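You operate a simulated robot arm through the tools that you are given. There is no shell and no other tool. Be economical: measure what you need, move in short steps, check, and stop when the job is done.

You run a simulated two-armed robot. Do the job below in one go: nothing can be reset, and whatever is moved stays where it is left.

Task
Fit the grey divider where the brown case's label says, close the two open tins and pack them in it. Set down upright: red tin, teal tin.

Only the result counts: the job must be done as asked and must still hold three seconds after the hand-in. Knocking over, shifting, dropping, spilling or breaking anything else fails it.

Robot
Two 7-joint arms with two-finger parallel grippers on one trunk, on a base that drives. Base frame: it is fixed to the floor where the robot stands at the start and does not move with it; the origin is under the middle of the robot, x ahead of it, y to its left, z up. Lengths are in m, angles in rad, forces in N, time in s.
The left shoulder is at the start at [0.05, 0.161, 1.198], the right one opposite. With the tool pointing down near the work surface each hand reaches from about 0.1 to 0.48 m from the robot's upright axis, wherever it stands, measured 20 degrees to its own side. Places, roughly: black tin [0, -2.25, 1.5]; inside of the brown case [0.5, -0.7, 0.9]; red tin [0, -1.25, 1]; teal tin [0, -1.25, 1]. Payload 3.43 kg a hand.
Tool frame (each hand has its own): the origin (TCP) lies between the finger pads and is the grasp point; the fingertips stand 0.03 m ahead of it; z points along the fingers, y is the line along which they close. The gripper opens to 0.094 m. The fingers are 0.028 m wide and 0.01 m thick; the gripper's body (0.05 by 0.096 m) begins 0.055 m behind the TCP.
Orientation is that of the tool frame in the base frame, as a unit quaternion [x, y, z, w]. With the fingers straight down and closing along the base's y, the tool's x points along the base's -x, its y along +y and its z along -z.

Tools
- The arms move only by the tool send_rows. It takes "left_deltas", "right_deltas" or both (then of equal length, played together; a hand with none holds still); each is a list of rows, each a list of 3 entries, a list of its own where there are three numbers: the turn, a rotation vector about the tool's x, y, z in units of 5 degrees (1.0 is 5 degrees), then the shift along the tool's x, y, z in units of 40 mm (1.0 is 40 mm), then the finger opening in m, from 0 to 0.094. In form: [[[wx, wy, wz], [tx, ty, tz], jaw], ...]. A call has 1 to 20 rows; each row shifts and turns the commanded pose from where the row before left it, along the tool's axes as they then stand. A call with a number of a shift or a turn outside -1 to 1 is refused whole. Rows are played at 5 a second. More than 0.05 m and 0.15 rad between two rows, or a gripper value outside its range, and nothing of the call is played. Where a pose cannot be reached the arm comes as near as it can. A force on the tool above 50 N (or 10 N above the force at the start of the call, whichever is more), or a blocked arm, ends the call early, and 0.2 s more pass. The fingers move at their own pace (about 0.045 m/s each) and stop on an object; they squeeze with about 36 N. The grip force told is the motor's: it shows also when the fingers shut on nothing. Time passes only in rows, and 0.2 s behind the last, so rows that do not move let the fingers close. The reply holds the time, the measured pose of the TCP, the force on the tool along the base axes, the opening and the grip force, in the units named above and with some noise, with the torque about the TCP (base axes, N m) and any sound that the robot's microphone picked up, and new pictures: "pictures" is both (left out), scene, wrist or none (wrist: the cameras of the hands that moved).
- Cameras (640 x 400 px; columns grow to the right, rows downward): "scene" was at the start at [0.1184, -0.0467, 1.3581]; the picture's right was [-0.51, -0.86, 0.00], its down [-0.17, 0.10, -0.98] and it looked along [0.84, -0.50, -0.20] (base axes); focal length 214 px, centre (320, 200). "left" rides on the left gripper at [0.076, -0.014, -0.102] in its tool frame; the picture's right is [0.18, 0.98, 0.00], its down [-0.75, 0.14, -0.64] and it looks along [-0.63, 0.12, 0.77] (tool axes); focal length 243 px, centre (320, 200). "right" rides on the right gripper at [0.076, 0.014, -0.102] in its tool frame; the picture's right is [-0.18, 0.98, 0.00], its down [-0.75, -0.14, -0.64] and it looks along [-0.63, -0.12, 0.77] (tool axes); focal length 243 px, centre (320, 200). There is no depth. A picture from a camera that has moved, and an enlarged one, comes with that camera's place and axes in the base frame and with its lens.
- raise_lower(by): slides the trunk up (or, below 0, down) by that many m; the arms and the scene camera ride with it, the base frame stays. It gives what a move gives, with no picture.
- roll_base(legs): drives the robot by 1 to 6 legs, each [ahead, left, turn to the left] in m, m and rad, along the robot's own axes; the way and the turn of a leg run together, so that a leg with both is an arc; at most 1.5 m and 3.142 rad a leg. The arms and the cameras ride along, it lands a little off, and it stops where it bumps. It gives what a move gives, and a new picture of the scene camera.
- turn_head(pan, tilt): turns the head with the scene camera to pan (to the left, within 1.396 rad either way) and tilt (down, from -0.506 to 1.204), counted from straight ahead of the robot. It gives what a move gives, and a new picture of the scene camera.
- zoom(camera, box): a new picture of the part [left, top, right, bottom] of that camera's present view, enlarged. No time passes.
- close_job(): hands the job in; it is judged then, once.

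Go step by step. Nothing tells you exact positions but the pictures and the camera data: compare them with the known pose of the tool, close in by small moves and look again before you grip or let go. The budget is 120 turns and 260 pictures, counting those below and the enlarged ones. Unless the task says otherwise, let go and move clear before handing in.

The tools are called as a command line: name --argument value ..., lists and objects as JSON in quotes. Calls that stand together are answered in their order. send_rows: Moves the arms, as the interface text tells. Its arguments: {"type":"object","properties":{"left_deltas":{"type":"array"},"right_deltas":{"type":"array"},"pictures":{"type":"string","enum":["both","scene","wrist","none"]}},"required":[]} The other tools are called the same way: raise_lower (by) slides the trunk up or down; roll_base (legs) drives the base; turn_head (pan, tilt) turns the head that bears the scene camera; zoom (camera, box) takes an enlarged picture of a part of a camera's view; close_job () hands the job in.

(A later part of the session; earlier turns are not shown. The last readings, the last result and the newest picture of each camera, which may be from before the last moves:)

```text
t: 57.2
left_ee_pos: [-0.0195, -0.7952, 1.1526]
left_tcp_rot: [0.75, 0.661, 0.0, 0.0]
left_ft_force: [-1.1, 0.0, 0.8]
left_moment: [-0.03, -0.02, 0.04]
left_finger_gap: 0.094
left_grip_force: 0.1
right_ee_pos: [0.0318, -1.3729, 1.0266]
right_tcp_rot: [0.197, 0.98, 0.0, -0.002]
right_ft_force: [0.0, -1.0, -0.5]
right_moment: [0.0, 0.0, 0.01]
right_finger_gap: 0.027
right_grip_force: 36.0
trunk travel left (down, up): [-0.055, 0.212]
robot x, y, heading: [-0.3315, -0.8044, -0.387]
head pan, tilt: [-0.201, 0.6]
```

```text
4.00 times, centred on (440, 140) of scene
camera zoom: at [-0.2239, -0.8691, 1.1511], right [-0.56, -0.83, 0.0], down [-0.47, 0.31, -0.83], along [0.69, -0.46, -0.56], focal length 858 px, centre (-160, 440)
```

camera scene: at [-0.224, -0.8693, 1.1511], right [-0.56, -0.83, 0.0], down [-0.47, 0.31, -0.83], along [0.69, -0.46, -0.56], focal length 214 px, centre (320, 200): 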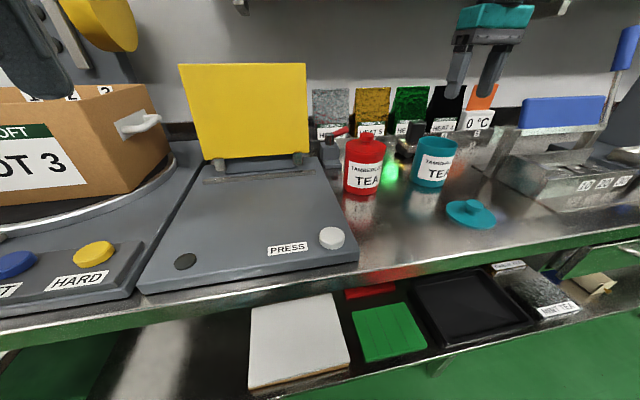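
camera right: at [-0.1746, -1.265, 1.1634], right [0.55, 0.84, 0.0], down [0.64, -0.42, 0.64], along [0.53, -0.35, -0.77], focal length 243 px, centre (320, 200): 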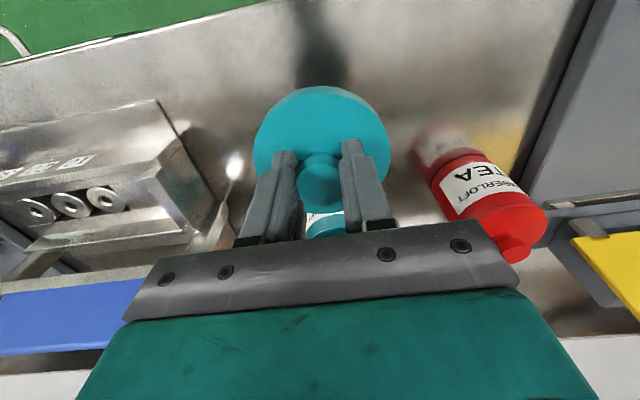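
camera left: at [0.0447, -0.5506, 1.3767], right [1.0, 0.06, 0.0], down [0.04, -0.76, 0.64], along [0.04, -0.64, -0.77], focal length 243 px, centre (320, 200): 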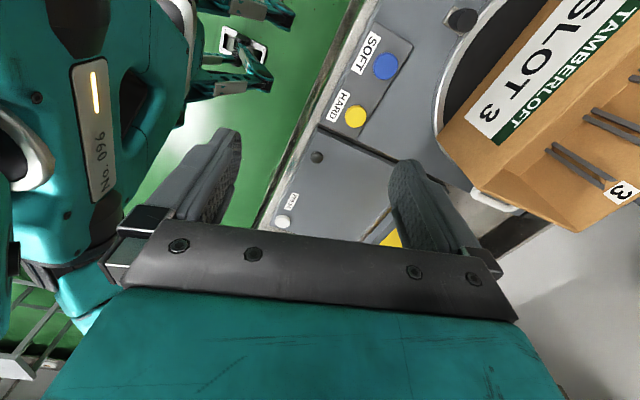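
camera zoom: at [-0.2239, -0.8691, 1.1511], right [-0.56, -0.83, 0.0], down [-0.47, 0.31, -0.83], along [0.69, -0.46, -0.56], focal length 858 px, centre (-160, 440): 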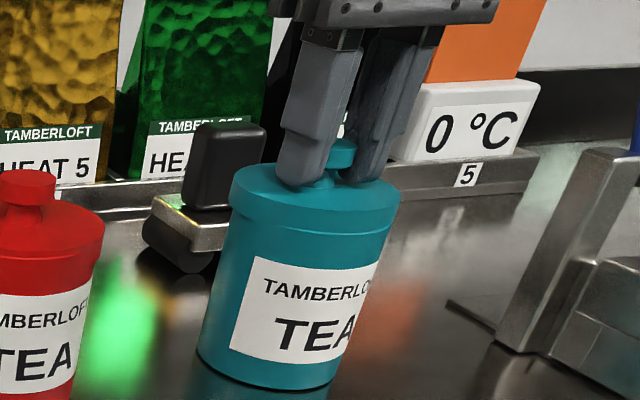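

Practically the same picture as the red one had before pressing. Pressing down and releasing.

send_rows --right_deltas '[[[0, 0, 0], [0, 0, 0.2], 0.0], [[0, 0, 0], [0, 0, 0.2], 0.0], [[0, 0, 0], [0, 0, 0.2], 0.0], [[0, 0, 0], [0, 0, 0.2], 0.0], [[0, 0, 0], [0, 0, 0.2], 0.0]]' --pictures "none"

send_rows --right_deltas '[[[0, 0, 0], [0, 0, 0], 0.06], [[0, 0, 0], [0, 0, 0], 0.06], [[0.05, 0.3, 0], [0, 0, -0.5], 0.06], [[0, 0, 0], [0.3, 0, -1], 0.06], [[0, 0, 0], [0.5, 0, -1], 0.06]]' --pictures "wrist"

zoom --camera "scene" --box '[330, 90, 490, 190]'

```text
t: 58.0
left_ee_pos: [-0.0208, -0.794, 1.1529]
left_tcp_rot: [0.751, 0.661, -0.001, 0.001]
left_ft_force: [-0.9, 0.8, 0.2]
left_moment: [0.04, -0.03, -0.01]
left_finger_gap: 0.0938
left_grip_force: 0.0
right_ee_pos: [0.0304, -1.3711, 1.0154]
right_tcp_rot: [0.198, 0.98, -0.003, 0.013]
right_ft_force: [-4.8, 2.1, 18.7]
right_moment: [0.32, 0.61, 0.05]
right_finger_gap: 0.0269
right_grip_force: 36.2
trunk travel left (down, up): [-0.055, 0.212]
robot x, y, heading: [-0.3353, -0.8033, -0.387]
head pan, tilt: [-0.201, 0.6]
stopped in row 4 (right hand): the force on the tool passed its limit at 57 N (the readings are from after the stop); the commanded pose is now the measured one
```

```text
t: 59.2
left_ee_pos: [-0.0186, -0.7951, 1.154]
left_tcp_rot: [0.751, 0.66, 0.0, 0.002]
left_ft_force: [0.0, -0.1, 0.2]
left_moment: [0.01, 0.0, 0.0]
left_finger_gap: 0.0943
left_grip_force: 0.0
right_ee_pos: [0.0027, -1.3585, 1.1109]
right_tcp_rot: [0.197, 0.98, -0.002, -0.004]
right_ft_force: [-0.5, 0.1, -0.3]
right_moment: [0.03, 0.0, 0.0]
right_finger_gap: 0.0601
right_grip_force: 0.0
trunk travel left (down, up): [-0.055, 0.212]
robot x, y, heading: [-0.3317, -0.8068, -0.388]
head pan, tilt: [-0.201, 0.6]
camera right: at [-0.062, -1.3159, 1.2139], right [0.55, 0.83, -0.01], down [0.65, -0.42, 0.64], along [0.53, -0.36, -0.77], focal length 243 px, centre (320, 200)
```

right: 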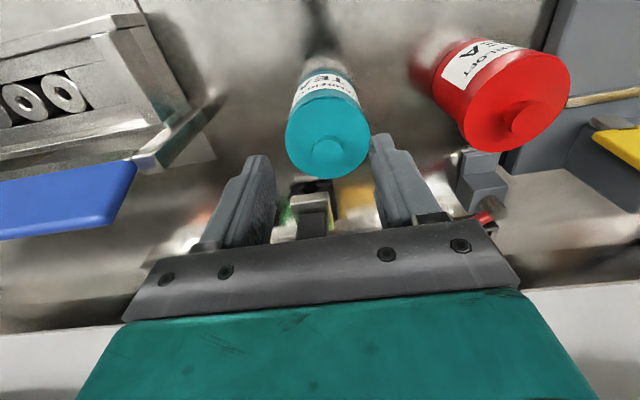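

```text
4.00 times, centred on (410, 140) of scene
camera zoom: at [-0.2243, -0.8689, 1.1511], right [-0.56, -0.83, 0.0], down [-0.47, 0.31, -0.83], along [0.69, -0.46, -0.56], focal length 858 px, centre (-40, 440)
```

zoom: 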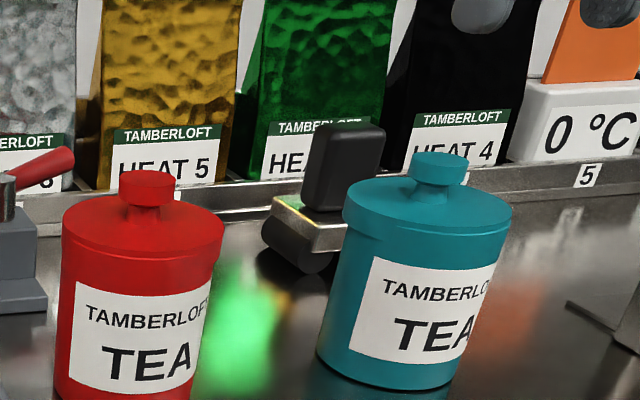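

No snap was heard for the teal one. I'll compare the two lids closely.

zoom --camera "scene" --box '[340, 125, 390, 160]'

zoom --camera "scene" --box '[412, 125, 462, 160]'

```text
11.43 times, centred on (365, 142) of scene
camera zoom: at [-0.2243, -0.8689, 1.1511], right [-0.56, -0.83, 0.0], down [-0.47, 0.31, -0.83], along [0.69, -0.46, -0.56], focal length 2451 px, centre (-194, 857)
```

zoom: 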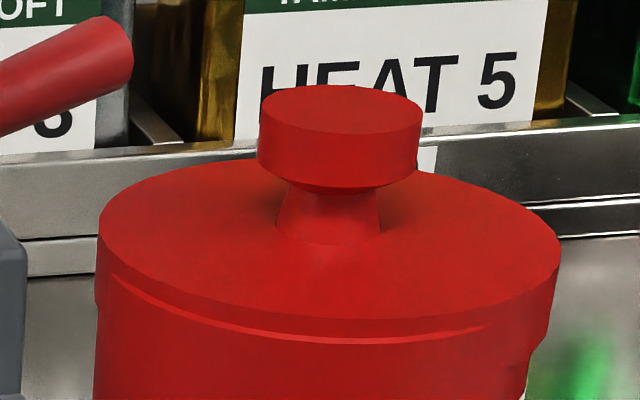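

```text
11.43 times, centred on (437, 142) of scene
camera zoom: at [-0.2243, -0.8689, 1.1511], right [-0.56, -0.83, 0.0], down [-0.47, 0.31, -0.83], along [0.69, -0.46, -0.56], focal length 2451 px, centre (-1017, 857)
```

zoom: 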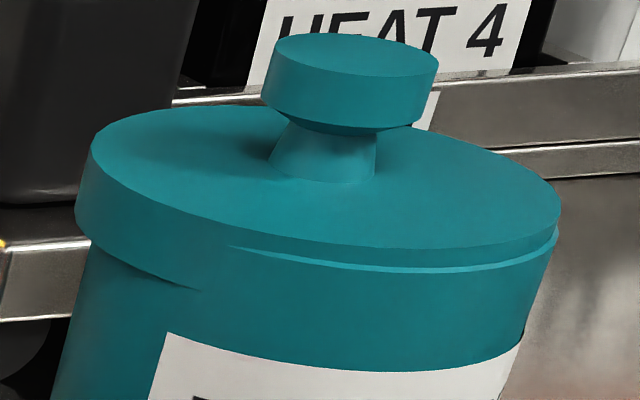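

The teal lid sits about 3 mm off to one side and has not snapped. Looking from the wrist camera too.

zoom --camera "right" --box '[270, 50, 390, 190]'

zoom --camera "right" --box '[420, 20, 590, 160]'

```text
2.86 times, centred on (330, 120) of right
camera zoom: at [-0.062, -1.3159, 1.2139], right [0.55, 0.83, -0.01], down [0.65, -0.42, 0.64], along [0.53, -0.36, -0.77], focal length 693 px, centre (291, 429)
```

zoom: 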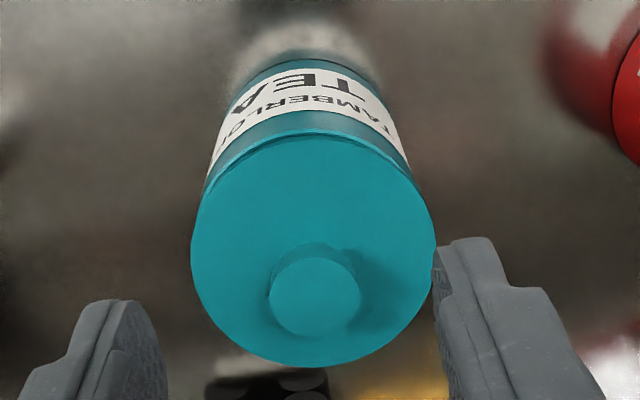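

```text
2.86 times, centred on (505, 90) of right
camera zoom: at [-0.062, -1.3159, 1.2139], right [0.55, 0.83, -0.01], down [0.65, -0.42, 0.64], along [0.53, -0.36, -0.77], focal length 693 px, centre (-209, 514)
```

zoom: 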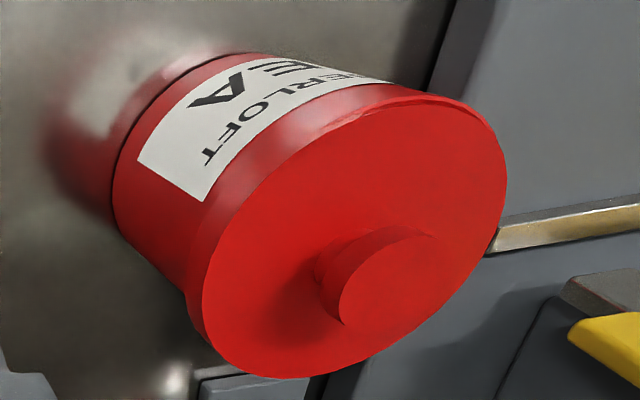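

The teal lid seems about 6 mm too far toward the wall. I'll regrip its knob, shift it back and press again.

send_rows --right_deltas '[[[-0.02, -0.09, 0], [-0.9, -0.04, 0], 0.06], [[0, 0, 0], [0, 0, 0.8], 0.06], [[0, 0, 0], [0, 0, 0.8], 0.06], [[0, 0, 0], [0, 0, 0.72], 0.06], [[0, 0, 0], [0, 0, 0], 0.06]]' --pictures "none"

zoom --camera "right" --box '[220, 60, 420, 220]'

```text
t: 60.4
left_ee_pos: [-0.0197, -0.7957, 1.1557]
left_tcp_rot: [0.752, 0.66, -0.001, 0.002]
left_ft_force: [1.3, 0.2, 0.7]
left_moment: [0.04, -0.05, 0.01]
left_finger_gap: 0.094
left_grip_force: 0.1
right_ee_pos: [0.0223, -1.37, 1.0148]
right_tcp_rot: [0.198, 0.98, -0.002, 0.005]
right_ft_force: [-0.1, -6.2, 21.4]
right_moment: [-0.17, 0.08, -0.03]
right_finger_gap: 0.0599
right_grip_force: 0.0
right hand out of reach, approached as far as the arm can: row 1
trunk travel left (down, up): [-0.055, 0.212]
robot x, y, heading: [-0.3297, -0.8057, -0.392]
head pan, tilt: [-0.201, 0.6]
```

```text
2.50 times, centred on (320, 140) of right
camera zoom: at [-0.0437, -1.3254, 1.1162], right [0.55, 0.83, 0.0], down [0.63, -0.42, 0.65], along [0.54, -0.36, -0.76], focal length 606 px, centre (320, 350)
```

zoom: 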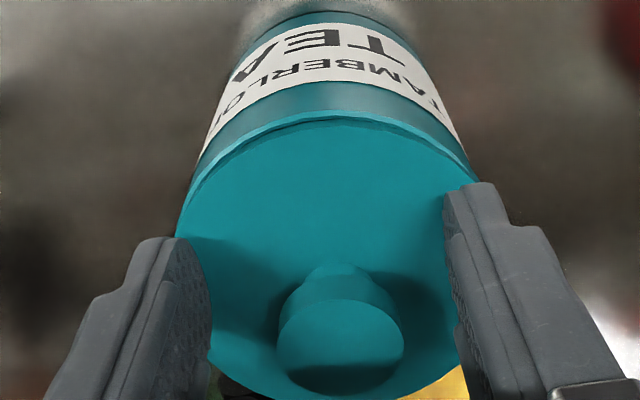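

send_rows --right_deltas '[[[0, 0, 0], [-0.1, 0.05, -0.08], 0.06], [[0, 0, 0], [0, 0, 0], 0.0], [[0, 0, 0], [0, 0, 0], 0.0], [[0, 0, 0], [0, 0, 0], 0.0], [[0, 0, 0], [0, 0, 0], 0.0], [[-0.02, 0.1, 0], [0, 0, -0.5], 0.0], [[0, 0, 0], [0.12, 0.02, 0], 0.0], [[0, 0, 0], [0, 0, 0], 0.0]]' --pictures "none"

zoom --camera "right" --box '[220, 30, 420, 190]'

zoom --camera "scene" --box '[390, 90, 490, 190]'

```text
t: 62.2
left_ee_pos: [-0.0177, -0.7956, 1.1549]
left_tcp_rot: [0.751, 0.661, -0.001, 0.001]
left_ft_force: [-0.2, 0.3, 0.8]
left_moment: [0.02, 0.01, 0.01]
left_finger_gap: 0.0941
left_grip_force: 0.0
right_ee_pos: [0.0238, -1.367, 1.0342]
right_tcp_rot: [0.197, 0.98, 0.0, -0.003]
right_ft_force: [-0.5, -1.0, 0.1]
right_moment: [0.01, -0.01, 0.01]
right_finger_gap: 0.0272
right_grip_force: 35.5
trunk travel left (down, up): [-0.055, 0.212]
robot x, y, heading: [-0.3283, -0.8041, -0.385]
head pan, tilt: [-0.201, 0.6]
```

```text
2.50 times, centred on (320, 110) of right
camera zoom: at [-0.0416, -1.3244, 1.1364], right [0.55, 0.83, 0.0], down [0.64, -0.42, 0.64], along [0.53, -0.35, -0.77], focal length 606 px, centre (320, 425)
```

zoom: 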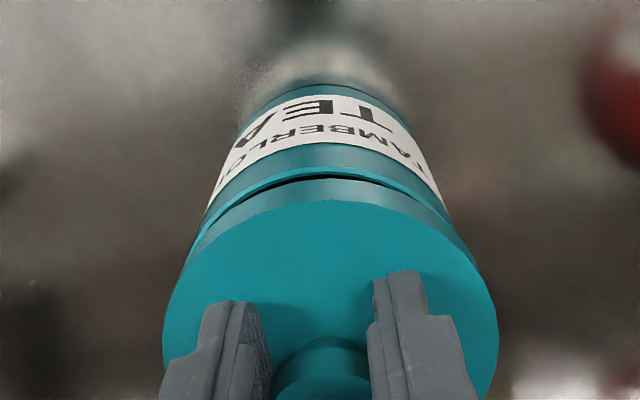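

```text
4.00 times, centred on (440, 140) of scene
camera zoom: at [-0.2239, -0.8693, 1.1511], right [-0.56, -0.83, 0.0], down [-0.47, 0.31, -0.83], along [0.69, -0.46, -0.56], focal length 858 px, centre (-160, 440)
```

zoom: 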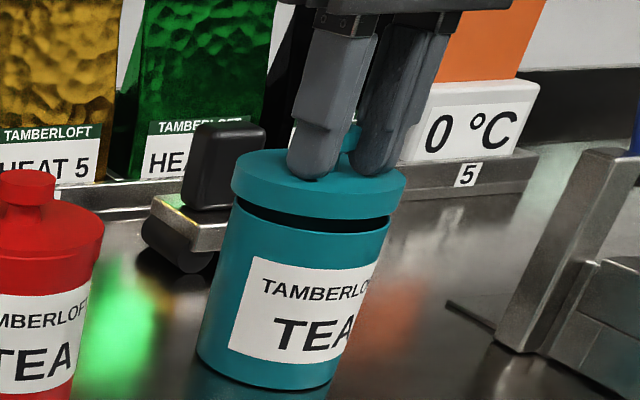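

Now it looks concentric in both views. Pressing again.

send_rows --right_deltas '[[[0, 0, 0], [0, 0, 0.25], 0.0], [[0, 0, 0], [0, 0, 0.25], 0.0], [[0, 0, 0], [0, 0, 0.2], 0.0], [[0, 0, 0], [0, 0, 0.2], 0.0], [[0, 0, 0], [0, 0, 0.2], 0.0], [[0, 0, 0], [0, 0, 0.2], 0.0]]' --pictures "none"

zoom --camera "scene" --box '[412, 115, 472, 165]'

```text
t: 63.1
left_ee_pos: [-0.0197, -0.7965, 1.1542]
left_tcp_rot: [0.751, 0.661, -0.001, 0.002]
left_ft_force: [0.8, 0.0, 0.0]
left_moment: [0.02, -0.01, 0.0]
left_finger_gap: 0.094
left_grip_force: 0.1
right_ee_pos: [0.0229, -1.3674, 1.0146]
right_tcp_rot: [0.198, 0.98, -0.002, 0.01]
right_ft_force: [-6.2, 1.8, 17.3]
right_moment: [0.26, 0.69, 0.01]
right_finger_gap: 0.0272
right_grip_force: 36.1
trunk travel left (down, up): [-0.055, 0.212]
robot x, y, heading: [-0.3338, -0.8066, -0.393]
head pan, tilt: [-0.201, 0.6]
stopped in row 4 (right hand): the force on the tool passed its limit at 55 N (the readings are from after the stop); the commanded pose is now the measured one
```

```text
8.00 times, centred on (442, 140) of scene
camera zoom: at [-0.2255, -0.8681, 1.1514], right [-0.56, -0.83, 0.0], down [-0.47, 0.31, -0.83], along [0.69, -0.46, -0.56], focal length 1716 px, centre (-656, 680)
```

zoom: 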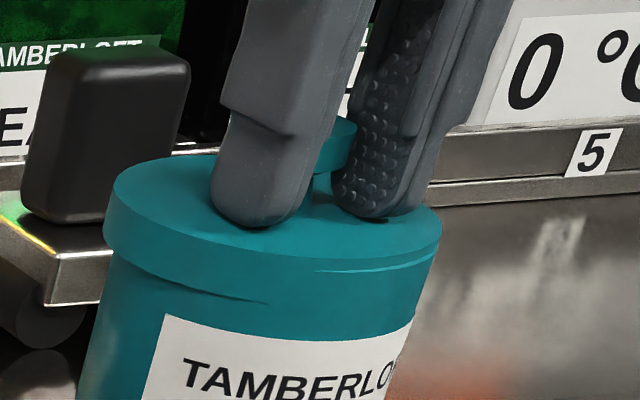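

send_rows --right_deltas '[[[0, 0, 0], [0, 0, 0.15], 0.0], [[0, 0, 0], [0, 0, 0.15], 0.0], [[0, 0, 0], [0, 0, 0.15], 0.0], [[0, 0, 0], [0, 0, 0.15], 0.0]]' --pictures "none"

zoom --camera "right" --box '[220, 30, 420, 190]'

```text
t: 63.6
left_ee_pos: [-0.0196, -0.7948, 1.1549]
left_tcp_rot: [0.752, 0.66, 0.0, 0.002]
left_ft_force: [-0.4, 0.1, -0.3]
left_moment: [-0.02, 0.01, -0.01]
left_finger_gap: 0.0942
left_grip_force: 0.0
right_ee_pos: [0.0231, -1.3673, 1.0136]
right_tcp_rot: [0.199, 0.98, -0.002, 0.017]
right_ft_force: [-6.6, 3.1, 21.1]
right_moment: [0.35, 0.75, -0.03]
right_finger_gap: 0.0272
right_grip_force: 36.3
trunk travel left (down, up): [-0.055, 0.212]
robot x, y, heading: [-0.3317, -0.8066, -0.39]
head pan, tilt: [-0.201, 0.6]
stopped in row 2 (right hand): the force on the tool passed its limit at 54 N (the readings are from after the stop); the commanded pose is now the measured one
```

```text
2.50 times, centred on (320, 110) of right
camera zoom: at [-0.0451, -1.3222, 1.1148], right [0.55, 0.83, 0.01], down [0.62, -0.42, 0.67], along [0.56, -0.36, -0.74], focal length 606 px, centre (320, 425)
```

zoom: 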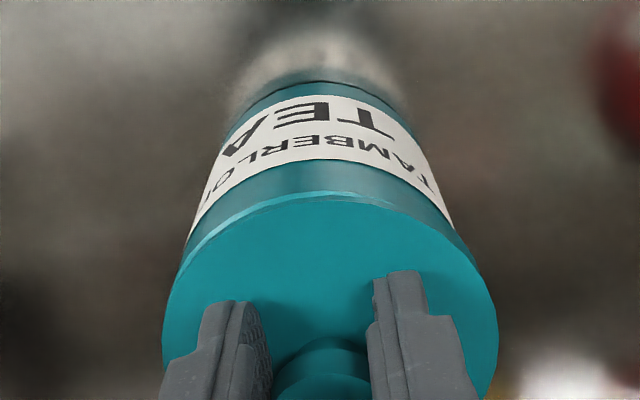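

send_rows --right_deltas '[[[0, 0, 0], [0, 0, 0], 0.06], [[0, 0, 0], [0, 0, 0], 0.06], [[0.05, 0.35, 0], [0, 0, -0.5], 0.06], [[0, 0, 0], [0.3, 0, -1], 0.06], [[0, 0, 0], [0.5, 0, -1], 0.06]]' --pictures "none"

zoom --camera "scene" --box '[412, 115, 472, 165]'

zoom --camera "right" --box '[260, 50, 400, 190]'

```text
t: 64.8
left_ee_pos: [-0.0197, -0.7959, 1.1541]
left_tcp_rot: [0.751, 0.661, -0.001, 0.002]
left_ft_force: [0.3, 0.0, 0.7]
left_moment: [-0.02, 0.03, -0.01]
left_finger_gap: 0.094
left_grip_force: 0.0
right_ee_pos: [-0.0051, -1.3564, 1.1105]
right_tcp_rot: [0.2, 0.98, -0.002, -0.002]
right_ft_force: [0.5, -0.3, 0.0]
right_moment: [-0.02, -0.01, 0.0]
right_finger_gap: 0.0599
right_grip_force: 0.0
trunk travel left (down, up): [-0.055, 0.212]
robot x, y, heading: [-0.3311, -0.8082, -0.392]
head pan, tilt: [-0.201, 0.6]
heard: snap
```

```text
8.00 times, centred on (442, 140) of scene
camera zoom: at [-0.2244, -0.8692, 1.1511], right [-0.56, -0.83, 0.0], down [-0.47, 0.31, -0.83], along [0.69, -0.46, -0.56], focal length 1716 px, centre (-656, 680)
```

zoom: 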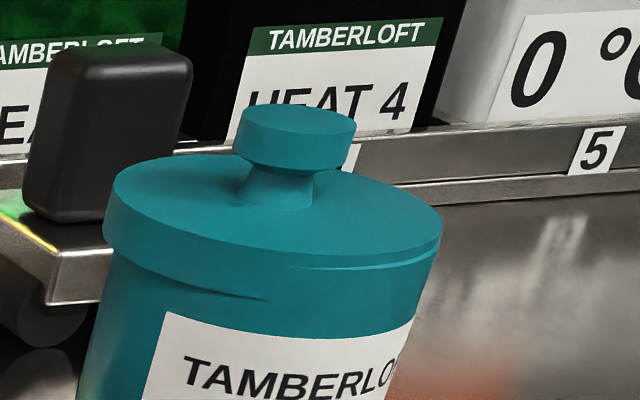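

```text
2.86 times, centred on (330, 120) of right
camera zoom: at [-0.0691, -1.3124, 1.213], right [0.55, 0.83, 0.0], down [0.64, -0.42, 0.64], along [0.53, -0.36, -0.77], focal length 693 px, centre (291, 429)
```

zoom: 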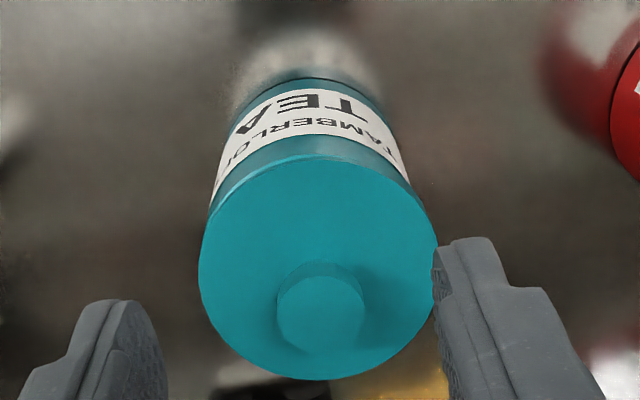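

A snap was heard for teal as well, so both tins are closed. Next is the divider: back off, drive left and look at the low table.

roll_base --legs '[[-0.25, 0, 0], [0, 0.95, 0]]'

turn_head --pan 0.0 --tilt 0.75

```text
t: 74.8
left_ee_pos: [0.1094, 0.1614, 1.1538]
left_tcp_rot: [0.751, 0.66, -0.001, 0.0]
left_ft_force: [0.4, -0.3, -0.3]
left_moment: [-0.03, 0.01, 0.0]
left_finger_gap: 0.094
left_grip_force: 0.0
right_ee_pos: [0.123, -0.3985, 1.1094]
right_tcp_rot: [0.2, 0.98, -0.001, -0.001]
right_ft_force: [-0.3, 0.3, 0.5]
right_moment: [-0.01, 0.0, 0.03]
right_finger_gap: 0.0602
right_grip_force: 0.0
trunk travel left (down, up): [-0.055, 0.212]
robot x, y, heading: [-0.2058, 0.1543, -0.384]
head pan, tilt: [-0.201, 0.6]
camera scene: at [-0.0971, 0.0887, 1.1511], right [-0.56, -0.83, 0.0], down [-0.47, 0.31, -0.83], along [0.69, -0.46, -0.56], focal length 214 px, centre (320, 200)
```

scene: 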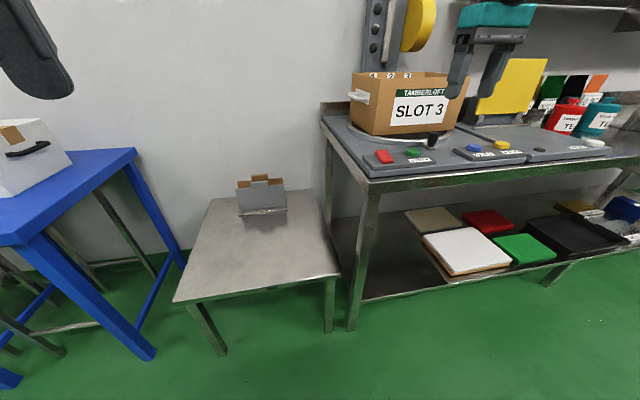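

```text
t: 75.5
left_ee_pos: [0.108, 0.1617, 1.1549]
left_tcp_rot: [0.751, 0.66, -0.001, 0.0]
left_ft_force: [-0.4, -0.4, 0.6]
left_moment: [0.0, 0.01, 0.02]
left_finger_gap: 0.0938
left_grip_force: 0.1
right_ee_pos: [0.1224, -0.3985, 1.1097]
right_tcp_rot: [0.199, 0.98, -0.001, -0.001]
right_ft_force: [0.3, 0.1, -0.2]
right_moment: [0.0, -0.03, 0.02]
right_finger_gap: 0.0599
right_grip_force: 0.0
trunk travel left (down, up): [-0.055, 0.212]
robot x, y, heading: [-0.2089, 0.152, -0.392]
head pan, tilt: [0.0, 0.75]
camera scene: at [-0.0939, 0.1063, 1.1383], right [-0.38, -0.92, 0.0], down [-0.63, 0.26, -0.73], along [0.68, -0.28, -0.68], focal length 214 px, centre (320, 200)
```

scene: 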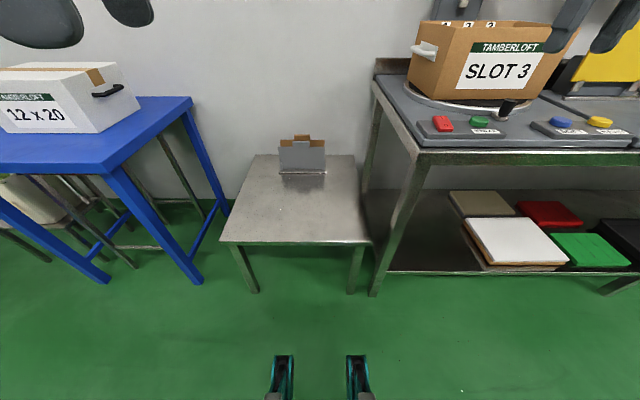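

The robot's front forks should slide under the low table, as there is no shelf below it. I'll tuck both arms in and turn the right hand 90° so it can grip the handle.

send_rows --right_deltas '[[[0, 0, 0], [1, 0, 0], 0.06], [[0, 0, 0], [1, 0, 0], 0.06], [[0, 0, 0], [1, 0, 0], 0.06], [[0, 0, 0], [0, 1, 0], 0.06], [[0, 0, 0], [0, 1, 0], 0.06], [[0, 0, 0], [0, 1, 0], 0.06], [[0, 0, 0], [0, 1, 0], 0.06], [[0, 0, 0], [0, 1, 0], 0.06]]' --left_deltas '[[[0, 0, 0], [1, 0, 0], 0.06], [[0, 0, 0], [1, 0, 0], 0.06], [[0, 0, 0], [1, 0, 0], 0.06], [[0, 0, 0], [1, 0, 0], 0.06], [[0, 0, 0], [1, 0, 0], 0.06], [[0, 0, 0], [0, 0, 0], 0.06], [[0, 0, 0], [0, 0, 0], 0.06], [[0, 0, 0], [0, 0, 0], 0.06]]' --pictures "none"

send_rows --right_deltas '[[[0, 0, 1], [0, 0, 0], 0.05], [[0, 0, 1], [0, 0, 0], 0.05], [[0, 0, 1], [0, 0, 0], 0.05], [[0, 0, 1], [0, 0, 0], 0.05], [[0, 0, 1], [0, 0, 0], 0.05], [[0, 0, 1], [0, 0, 0], 0.05], [[0, 0, 1], [0, 0, 0], 0.05], [[0, 0, 1], [0, 0, 0], 0.05], [[0, 0, 1], [0, 0, 0], 0.05], [[0, 0, 1], [0, 0, 0], 0.05], [[0, 0, 1], [0, 0, 0], 0.05], [[0, 0, 1], [0, 0, 0], 0.05], [[0, 0, 1], [0, 0, 0], 0.05], [[0, 0, 1], [0, 0, 0], 0.05], [[0, 0, 1], [0, 0, 0], 0.05], [[0, 0, 1], [0, 0, 0], 0.05], [[0, 0, 1], [0, 0, 0], 0.05], [[0, 0, 1], [0, 0, 0], 0.05]]' --pictures "scene"

```text
t: 77.3
left_ee_pos: [0.058, 0.2949, 1.1013]
left_tcp_rot: [0.75, 0.661, -0.001, 0.001]
left_ft_force: [-0.3, 0.2, 0.4]
left_moment: [-0.03, 0.0, 0.02]
left_finger_gap: 0.0601
left_grip_force: 0.0
left hand out of reach, approached as far as the arm can: row 1, 2, 3, 4, 5
right_ee_pos: [0.0907, -0.1661, 1.1082]
right_tcp_rot: [0.2, 0.98, -0.001, -0.002]
right_ft_force: [-0.5, -0.1, -0.3]
right_moment: [0.02, -0.01, 0.02]
right_finger_gap: 0.0597
right_grip_force: 0.1
trunk travel left (down, up): [-0.055, 0.212]
robot x, y, heading: [-0.2078, 0.1535, -0.388]
head pan, tilt: [0.0, 0.75]
```

```text
t: 81.1
left_ee_pos: [0.0582, 0.2975, 1.1016]
left_tcp_rot: [0.75, 0.661, 0.0, 0.001]
left_ft_force: [0.7, 0.9, -0.8]
left_moment: [0.02, -0.03, -0.01]
left_finger_gap: 0.06
left_grip_force: 0.1
right_ee_pos: [0.0909, -0.1678, 1.109]
right_tcp_rot: [0.835, 0.551, -0.002, 0.001]
right_ft_force: [0.0, 0.2, -0.2]
right_moment: [0.0, 0.03, 0.01]
right_finger_gap: 0.0499
right_grip_force: 0.2
trunk travel left (down, up): [-0.055, 0.212]
robot x, y, heading: [-0.2056, 0.1502, -0.386]
head pan, tilt: [0.0, 0.75]
camera scene: at [-0.0938, 0.1064, 1.1382], right [-0.38, -0.93, 0.0], down [-0.63, 0.26, -0.73], along [0.68, -0.28, -0.68], focal length 214 px, centre (320, 200)
```

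scene: 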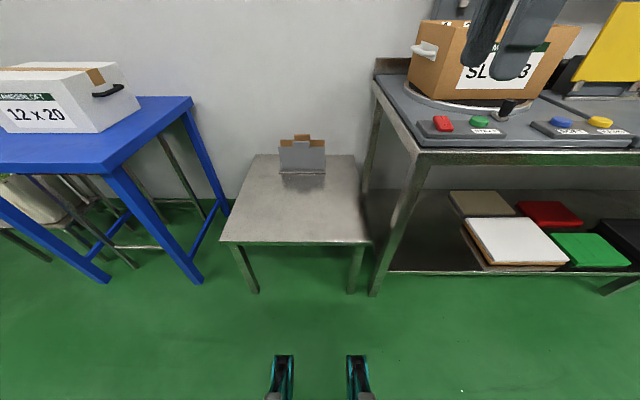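

roll_base --legs '[[0, 0.11, 0], [0.25, 0, 0]]'

```text
t: 84.2
left_ee_pos: [0.3313, 0.301, 1.1008]
left_tcp_rot: [0.75, 0.661, 0.0, 0.0]
left_ft_force: [-0.5, 0.0, 0.4]
left_moment: [-0.02, 0.02, 0.04]
left_finger_gap: 0.0601
left_grip_force: 0.0
right_ee_pos: [0.3649, -0.1607, 1.1079]
right_tcp_rot: [0.834, 0.551, -0.002, 0.0]
right_ft_force: [-0.7, 0.9, -0.6]
right_moment: [-0.02, 0.0, 0.01]
right_finger_gap: 0.05
right_grip_force: 0.0
trunk travel left (down, up): [-0.055, 0.212]
robot x, y, heading: [0.0688, 0.1611, -0.389]
head pan, tilt: [0.0, 0.75]
camera scene: at [0.1802, 0.1125, 1.1382], right [-0.38, -0.93, 0.0], down [-0.63, 0.26, -0.73], along [0.68, -0.28, -0.68], focal length 214 px, centre (320, 200)
```

scene: 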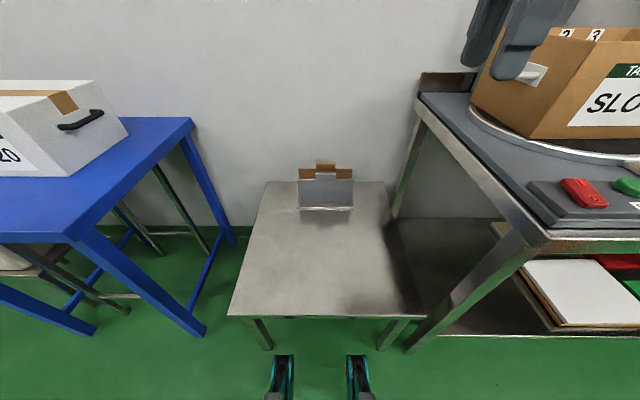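

roll_base --legs '[[0.1, 0, 0]]'

roll_base --legs '[[0.1, 0, 0]]'

```text
t: 85.0
left_ee_pos: [0.3453, 0.2956, 1.1001]
left_tcp_rot: [0.749, 0.662, -0.001, 0.001]
left_ft_force: [0.1, 0.5, -0.3]
left_moment: [0.0, -0.03, 0.01]
left_finger_gap: 0.0601
left_grip_force: 0.0
right_ee_pos: [0.3792, -0.1665, 1.1094]
right_tcp_rot: [0.835, 0.551, -0.002, 0.0]
right_ft_force: [-1.6, -0.4, 0.4]
right_moment: [0.01, -0.04, -0.01]
right_finger_gap: 0.0498
right_grip_force: 0.1
trunk travel left (down, up): [-0.055, 0.212]
robot x, y, heading: [0.0799, 0.1539, -0.391]
head pan, tilt: [0.0, 0.75]
stopped in leg 1: the robot was blocked; the commanded pose is now the measured one
camera scene: at [0.1946, 0.1067, 1.1383], right [-0.38, -0.93, 0.0], down [-0.63, 0.26, -0.73], along [0.68, -0.28, -0.68], focal length 214 px, centre (320, 200)
```

scene: 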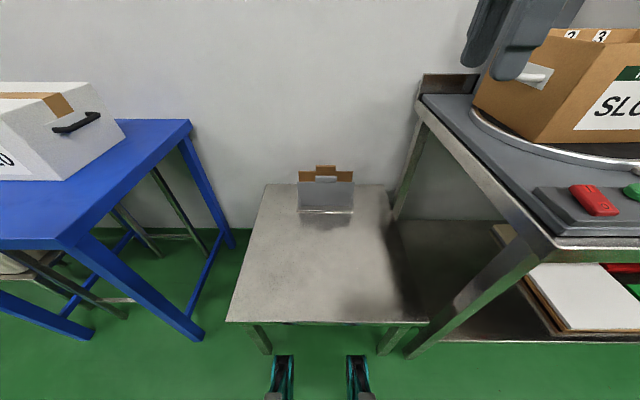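

```text
t: 85.7
left_ee_pos: [0.3459, 0.2945, 1.1006]
left_tcp_rot: [0.75, 0.662, -0.002, 0.0]
left_ft_force: [-0.4, -0.1, 0.7]
left_moment: [0.0, 0.0, 0.03]
left_finger_gap: 0.0601
left_grip_force: 0.1
right_ee_pos: [0.3801, -0.1679, 1.1094]
right_tcp_rot: [0.834, 0.552, -0.002, -0.001]
right_ft_force: [0.7, -0.7, -0.4]
right_moment: [0.0, 0.01, -0.02]
right_finger_gap: 0.0499
right_grip_force: 0.0
trunk travel left (down, up): [-0.055, 0.212]
robot x, y, heading: [0.0844, 0.1503, -0.392]
head pan, tilt: [0.0, 0.75]
stopped in leg 1: the robot was blocked; the commanded pose is now the measured one
camera scene: at [0.1951, 0.1065, 1.1382], right [-0.38, -0.93, 0.0], down [-0.63, 0.26, -0.73], along [0.68, -0.28, -0.68], focal length 214 px, centre (320, 200)
```

scene: 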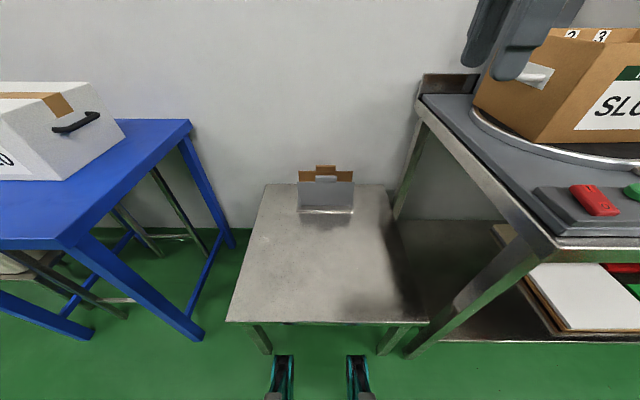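

The base is blocked at the table edge, leaving the handle too far ahead. I'll turn the robot sideways with its right side to the wall, so the right shoulder comes closer.

roll_base --legs '[[-0.22, 0, 0], [0, -0.27, 0], [0, 0, 1.571]]'

turn_head --pan -1.3 --tilt 0.7

```text
t: 93.7
left_ee_pos: [-0.3636, 0.2593, 1.1003]
left_tcp_rot: [0.069, 0.998, -0.001, 0.002]
left_ft_force: [-0.9, 0.9, -1.1]
left_moment: [0.0, 0.03, 0.01]
left_finger_gap: 0.0597
left_grip_force: 0.1
right_ee_pos: [0.1003, 0.286, 1.1107]
right_tcp_rot: [0.208, 0.978, -0.002, 0.001]
right_ft_force: [-0.1, -0.2, 1.0]
right_moment: [0.01, 0.01, -0.02]
right_finger_gap: 0.05
right_grip_force: 0.2
trunk travel left (down, up): [-0.055, 0.212]
robot x, y, heading: [-0.2228, -0.0084, 1.164]
head pan, tilt: [0.0, 0.75]
camera scene: at [-0.1777, 0.1074, 1.1382], right [0.92, -0.39, 0.0], down [-0.27, -0.63, -0.73], along [0.29, 0.67, -0.68], focal length 214 px, centre (320, 200)
```

scene: 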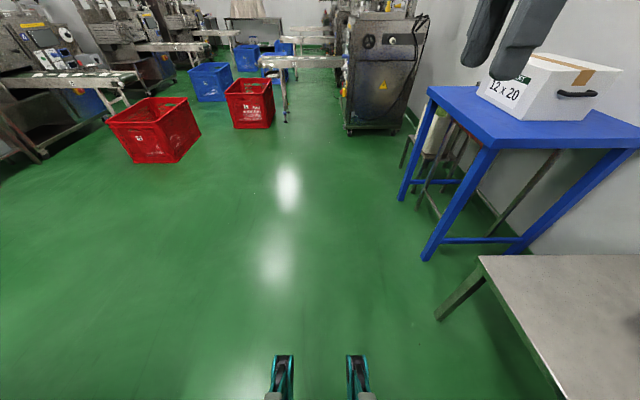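

```text
t: 95.2
left_ee_pos: [-0.3635, 0.259, 1.0993]
left_tcp_rot: [0.069, 0.998, -0.002, 0.001]
left_ft_force: [-0.1, -0.4, -0.1]
left_moment: [0.0, -0.02, 0.01]
left_finger_gap: 0.06
left_grip_force: 0.0
right_ee_pos: [0.0996, 0.2851, 1.1092]
right_tcp_rot: [0.208, 0.978, -0.002, 0.001]
right_ft_force: [0.2, -0.1, -0.2]
right_moment: [-0.05, 0.02, -0.03]
right_finger_gap: 0.0502
right_grip_force: 0.0
trunk travel left (down, up): [-0.055, 0.212]
robot x, y, heading: [-0.2243, -0.0064, 1.167]
head pan, tilt: [-1.3, 0.7]
camera scene: at [-0.1261, 0.0199, 1.1425], right [-0.13, -0.99, 0.0], down [-0.64, 0.09, -0.76], along [0.76, -0.1, -0.64], focal length 214 px, centre (320, 200)
```

scene: 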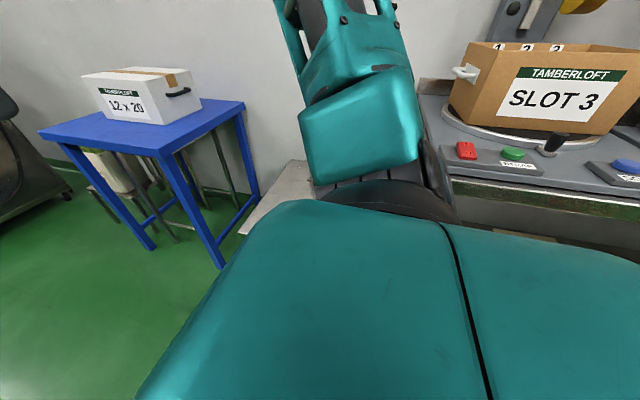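

roll_base --legs '[[0, -0.2, 0]]'

roll_base --legs '[[0, -0.15, 0]]'

```text
t: 97.6
left_ee_pos: [-0.1787, 0.1798, 1.1004]
left_tcp_rot: [0.071, 0.997, -0.001, 0.001]
left_ft_force: [0.2, 0.1, -0.5]
left_moment: [0.02, 0.01, 0.0]
left_finger_gap: 0.0597
left_grip_force: 0.1
right_ee_pos: [0.2863, 0.2058, 1.1082]
right_tcp_rot: [0.209, 0.978, -0.002, 0.001]
right_ft_force: [-0.4, 0.0, 1.0]
right_moment: [0.01, 0.0, -0.01]
right_finger_gap: 0.05
right_grip_force: 0.0
trunk travel left (down, up): [-0.055, 0.212]
robot x, y, heading: [-0.0375, -0.0854, 1.164]
head pan, tilt: [-1.3, 0.7]
camera scene: at [0.0591, -0.0598, 1.1425], right [-0.14, -0.99, 0.0], down [-0.64, 0.09, -0.76], along [0.76, -0.1, -0.64], focal length 214 px, centre (320, 200)
```

scene: 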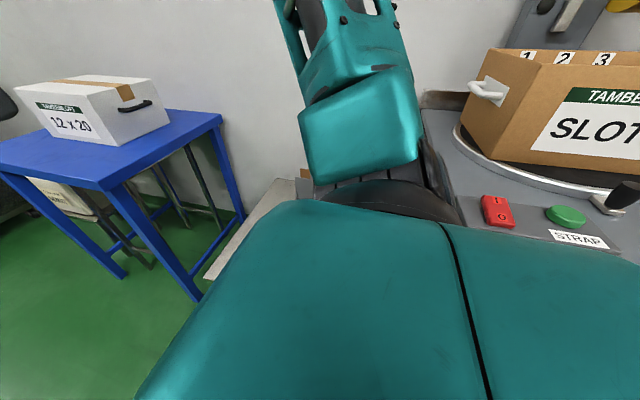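

```text
t: 98.7
left_ee_pos: [-0.1577, 0.1713, 1.0999]
left_tcp_rot: [0.07, 0.998, -0.001, 0.001]
left_ft_force: [0.1, 0.1, 0.3]
left_moment: [0.02, 0.0, 0.02]
left_finger_gap: 0.0597
left_grip_force: 0.1
right_ee_pos: [0.3062, 0.1985, 1.1076]
right_tcp_rot: [0.21, 0.978, -0.002, 0.001]
right_ft_force: [-0.3, -0.3, -0.4]
right_moment: [-0.04, 0.04, -0.01]
right_finger_gap: 0.0499
right_grip_force: 0.1
trunk travel left (down, up): [-0.055, 0.212]
robot x, y, heading: [-0.0209, -0.0905, 1.167]
head pan, tilt: [-1.3, 0.7]
stopped in leg 1: the robot was blocked; the commanded pose is now the measured one
camera scene: at [0.0781, -0.068, 1.1425], right [-0.14, -0.99, 0.0], down [-0.64, 0.09, -0.77], along [0.76, -0.1, -0.64], focal length 214 px, centre (320, 200)
```

scene: 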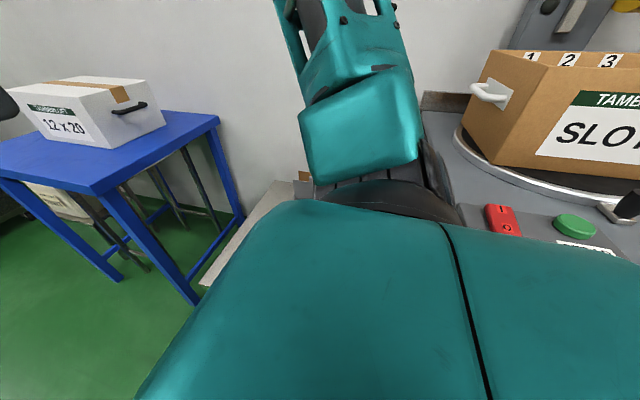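

The bench is close on this side, and the right elbow would swing over it. Using the left arm with the robot facing along the bench is cleaner, so I'll turn around.

roll_base --legs '[[0, 0.2, 0], [0.44, 0, 0], [0, 0, -3.128], [0, 0.15, 0]]'

send_rows --left_deltas '[[[0, 0, -1], [0, 0, 0], 0.05], [[0, 0, -1], [0, 0, 0], 0.05], [[0, 0, -1], [0, 0, 0], 0.05], [[0, 0, -1], [0, 0, 0], 0.05], [[0, 0, -1], [0, 0, 0], 0.05], [[0, 0, -1], [0, 0, 0], 0.05], [[0, 0, -1], [0, 0, 0], 0.05], [[0, 0, -1], [0, 0, 0], 0.05], [[0, 0, -1], [0, 0, 0], 0.05], [[0, 0, -1], [0, 0, 0], 0.05], [[0, 0, -1], [0, 0, 0], 0.05], [[0, 0, -1], [0, 0, 0], 0.05], [[0, 0, -1], [0, 0, 0], 0.05], [[0, 0, -1], [0, 0, 0], 0.05], [[0, 0, -1], [0, 0, 0], 0.05]]' --pictures "wrist"

turn_head --pan 0.9 --tilt 0.6

```text
t: 112.1
left_ee_pos: [0.2522, 0.0751, 1.101]
left_tcp_rot: [0.999, -0.052, -0.002, -0.001]
left_ft_force: [-0.1, -0.4, -0.2]
left_moment: [-0.03, -0.01, 0.01]
left_finger_gap: 0.06
left_grip_force: 0.0
right_ee_pos: [-0.2114, 0.0321, 1.1077]
right_tcp_rot: [0.981, -0.192, -0.002, -0.001]
right_ft_force: [-0.2, 0.9, 0.4]
right_moment: [0.03, -0.03, 0.0]
right_finger_gap: 0.0499
right_grip_force: 0.2
trunk travel left (down, up): [-0.055, 0.212]
robot x, y, heading: [0.0993, 0.3342, -1.94]
head pan, tilt: [-1.3, 0.7]
camera scene: at [0.0032, 0.307, 1.1425], right [0.1, 1.0, 0.0], down [0.64, -0.06, -0.77], along [-0.76, 0.08, -0.64], focal length 214 px, centre (320, 200)
```

scene: 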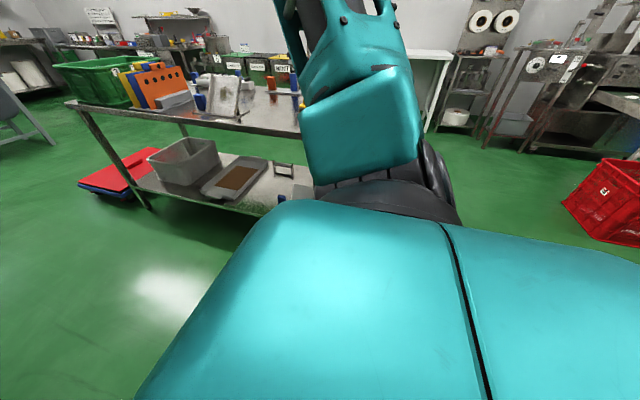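

```text
t: 115.3
left_ee_pos: [0.2519, 0.0752, 1.1003]
left_tcp_rot: [0.823, 0.569, -0.002, -0.002]
left_ft_force: [0.0, 0.0, -0.3]
left_moment: [-0.01, 0.01, 0.02]
left_finger_gap: 0.05
left_grip_force: 0.0
right_ee_pos: [-0.2104, 0.0329, 1.1086]
right_tcp_rot: [0.982, -0.191, -0.002, -0.002]
right_ft_force: [1.2, 0.3, -0.6]
right_moment: [-0.02, 0.0, 0.02]
right_finger_gap: 0.0499
right_grip_force: 0.1
trunk travel left (down, up): [-0.055, 0.212]
robot x, y, heading: [0.1041, 0.341, -1.943]
head pan, tilt: [-1.3, 0.7]
camera left: at [0.2665, 0.1508, 1.2033], right [0.98, -0.18, 0.0], down [-0.13, -0.76, 0.64], along [-0.12, -0.63, -0.77], focal length 243 px, centre (320, 200)
```

left: 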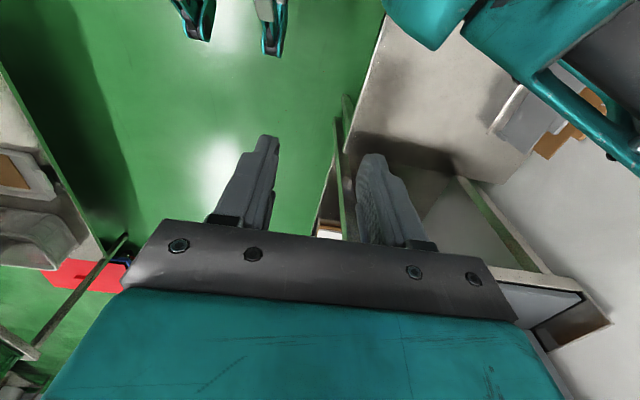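

```text
t: 117.4
left_ee_pos: [0.2509, 0.0741, 1.0999]
left_tcp_rot: [0.824, 0.567, -0.001, -0.001]
left_ft_force: [0.9, 0.5, -0.3]
left_moment: [-0.01, 0.01, 0.02]
left_finger_gap: 0.0499
left_grip_force: 0.0
right_ee_pos: [-0.211, 0.0331, 1.1099]
right_tcp_rot: [0.981, -0.192, -0.001, -0.001]
right_ft_force: [0.3, 0.5, 0.7]
right_moment: [0.0, -0.01, 0.01]
right_finger_gap: 0.0499
right_grip_force: 0.1
trunk travel left (down, up): [-0.055, 0.212]
robot x, y, heading: [0.1052, 0.3357, -1.94]
head pan, tilt: [0.901, 0.6]
camera scene: at [0.1323, 0.2224, 1.1511], right [-0.86, -0.51, 0.0], down [-0.29, 0.49, -0.83], along [0.42, -0.71, -0.56], focal length 214 px, centre (320, 200)
```

scene: 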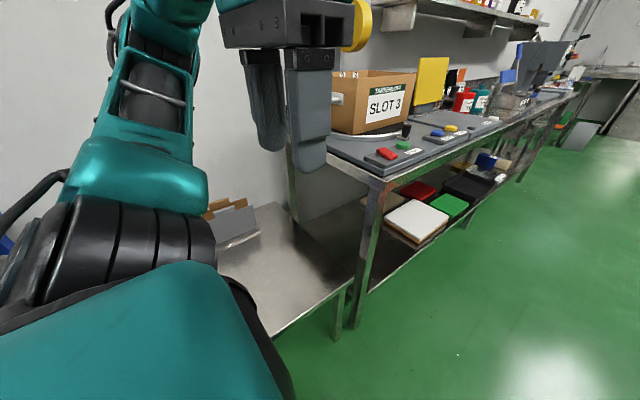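

roll_base --legs '[[0, 0.06, -0.02]]'

send_rows --left_deltas '[[[0, 0, 0], [0, 1, 0], 0.05], [[0, 0, 0], [0, 1, 0], 0.05], [[0, 0, 0], [0, 1, 0], 0.05], [[0, 0, 0], [0, 1, 0], 0.05], [[0, 0, 0], [0, 1, 0], 0.05], [[0, 0, 0], [0, 1, 0], 0.05], [[0, 0, 0], [0, 1, 0], 0.05], [[0, 0, 0], [0, 1, 0], 0.05], [[0, 0, 0], [0, 1, 0], 0.05], [[0, 0, 0], [0, 1, 0], 0.05], [[0, 0, 0], [0, 1, 0], 0.05], [[0, 0, 0], [0, 1, 0], 0.05], [[0, 0, 0], [0, 1, 0], 0.05]]' --pictures "wrist"

```text
t: 118.7
left_ee_pos: [0.2957, 0.0535, 1.1004]
left_tcp_rot: [0.828, 0.56, -0.001, -0.003]
left_ft_force: [0.5, 1.1, 0.1]
left_moment: [-0.04, 0.01, 0.03]
left_finger_gap: 0.05
left_grip_force: 0.0
right_ee_pos: [-0.1681, 0.0191, 1.1086]
right_tcp_rot: [0.98, -0.2, 0.0, -0.002]
right_ft_force: [-0.3, -1.1, 0.3]
right_moment: [0.0, -0.02, -0.01]
right_finger_gap: 0.0502
right_grip_force: 0.0
trunk travel left (down, up): [-0.055, 0.212]
robot x, y, heading: [0.1515, 0.3178, -1.957]
head pan, tilt: [0.901, 0.6]
stopped in leg 1: the robot was blocked; the commanded pose is now the measured one
camera scene: at [0.1783, 0.2032, 1.1511], right [-0.87, -0.49, 0.0], down [-0.28, 0.49, -0.83], along [0.41, -0.72, -0.56], focal length 214 px, centre (320, 200)
```

scene: 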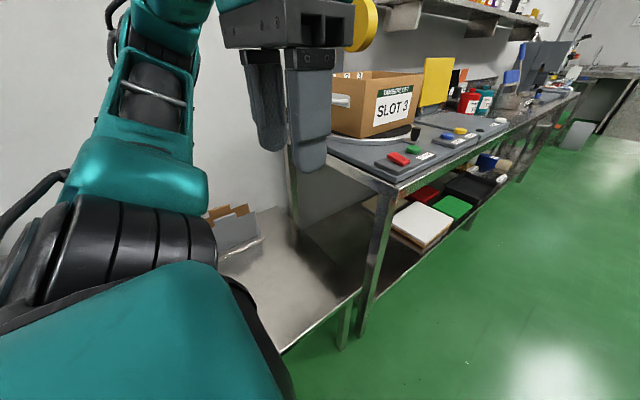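

```text
t: 121.5
left_ee_pos: [0.4949, -0.1916, 1.0223]
left_tcp_rot: [0.828, 0.561, -0.001, -0.002]
left_ft_force: [0.0, 0.0, -0.1]
left_moment: [-0.02, -0.02, 0.02]
left_finger_gap: 0.0498
left_grip_force: 0.0
left hand out of reach, approached as far as the arm can: row 1, 2, 3, 4, 5, 6, 7, 8, 9, 10, 11, 12, 13
right_ee_pos: [-0.1671, 0.018, 1.1087]
right_tcp_rot: [0.98, -0.2, -0.002, -0.002]
right_ft_force: [0.5, 0.3, -0.5]
right_moment: [0.0, 0.04, 0.03]
right_finger_gap: 0.05
right_grip_force: 0.1
trunk travel left (down, up): [-0.055, 0.212]
robot x, y, heading: [0.1522, 0.3176, -1.958]
head pan, tilt: [0.901, 0.6]
camera left: at [0.5112, -0.1162, 1.1243], right [0.98, -0.19, 0.0], down [-0.15, -0.75, 0.64], along [-0.13, -0.63, -0.77], focal length 243 px, centre (320, 200)
```

left: 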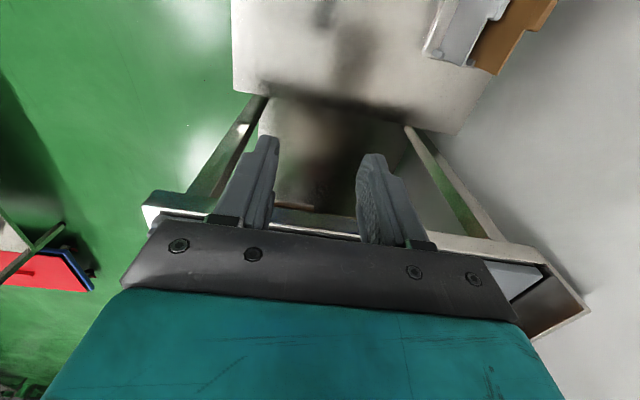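

The reach depends on direction, so I'll test this arm by going forward first and then outward.

send_rows --left_deltas '[[[0, 0, 0], [-1, -0.5, 0], 0.05], [[0, 0, 0], [-1, -0.5, 0], 0.05], [[0, 0, 0], [-1, 0, 0], 0.05], [[0, 0, 0], [-1, 0, 0], 0.05], [[0, 0, 0], [0, 1, 0], 0.05], [[0, 0, 0], [0, 1, 0], 0.05], [[0, 0, 0], [0, 1, 0], 0.05]]' --pictures "none"

send_rows --left_deltas '[[[0, 0, 0], [0.5, 0.8, 0], 0.05], [[0, 0, 0], [0.5, 0.8, 0], 0.05], [[0, 0, 0], [0.5, 0.8, 0], 0.05]]' --pictures "scene"

```text
t: 123.1
left_ee_pos: [0.4359, -0.2762, 1.0026]
left_tcp_rot: [0.828, 0.561, 0.0, -0.002]
left_ft_force: [0.1, -0.7, 0.3]
left_moment: [0.02, -0.01, 0.02]
left_finger_gap: 0.05
left_grip_force: 0.1
left hand out of reach, approached as far as the arm can: row 4, 5, 6, 7
right_ee_pos: [-0.1673, 0.0187, 1.1087]
right_tcp_rot: [0.98, -0.2, -0.002, -0.002]
right_ft_force: [0.5, -0.2, -0.2]
right_moment: [0.01, -0.02, -0.01]
right_finger_gap: 0.05
right_grip_force: 0.1
trunk travel left (down, up): [-0.055, 0.212]
robot x, y, heading: [0.1482, 0.3175, -1.952]
head pan, tilt: [0.901, 0.6]
```

```text
t: 123.9
left_ee_pos: [0.4882, -0.2132, 0.9942]
left_tcp_rot: [0.828, 0.56, -0.001, -0.002]
left_ft_force: [-0.1, -0.7, 0.8]
left_moment: [-0.03, 0.0, -0.04]
left_finger_gap: 0.0502
left_grip_force: 0.1
left hand out of reach, approached as far as the arm can: row 1, 2, 3
right_ee_pos: [-0.1678, 0.0206, 1.1096]
right_tcp_rot: [0.98, -0.199, -0.001, -0.002]
right_ft_force: [0.5, 0.4, 0.7]
right_moment: [0.0, -0.02, 0.0]
right_finger_gap: 0.05
right_grip_force: 0.1
trunk travel left (down, up): [-0.055, 0.212]
robot x, y, heading: [0.1532, 0.3171, -1.956]
head pan, tilt: [0.901, 0.6]
camera scene: at [0.1785, 0.2032, 1.1511], right [-0.87, -0.49, 0.0], down [-0.28, 0.49, -0.83], along [0.41, -0.72, -0.56], focal length 214 px, centre (320, 200)
```

scene: 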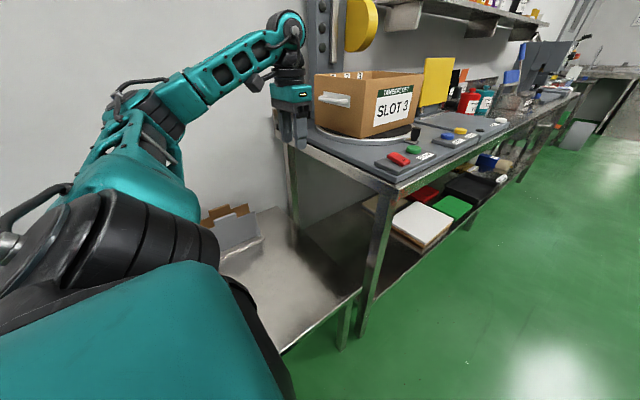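

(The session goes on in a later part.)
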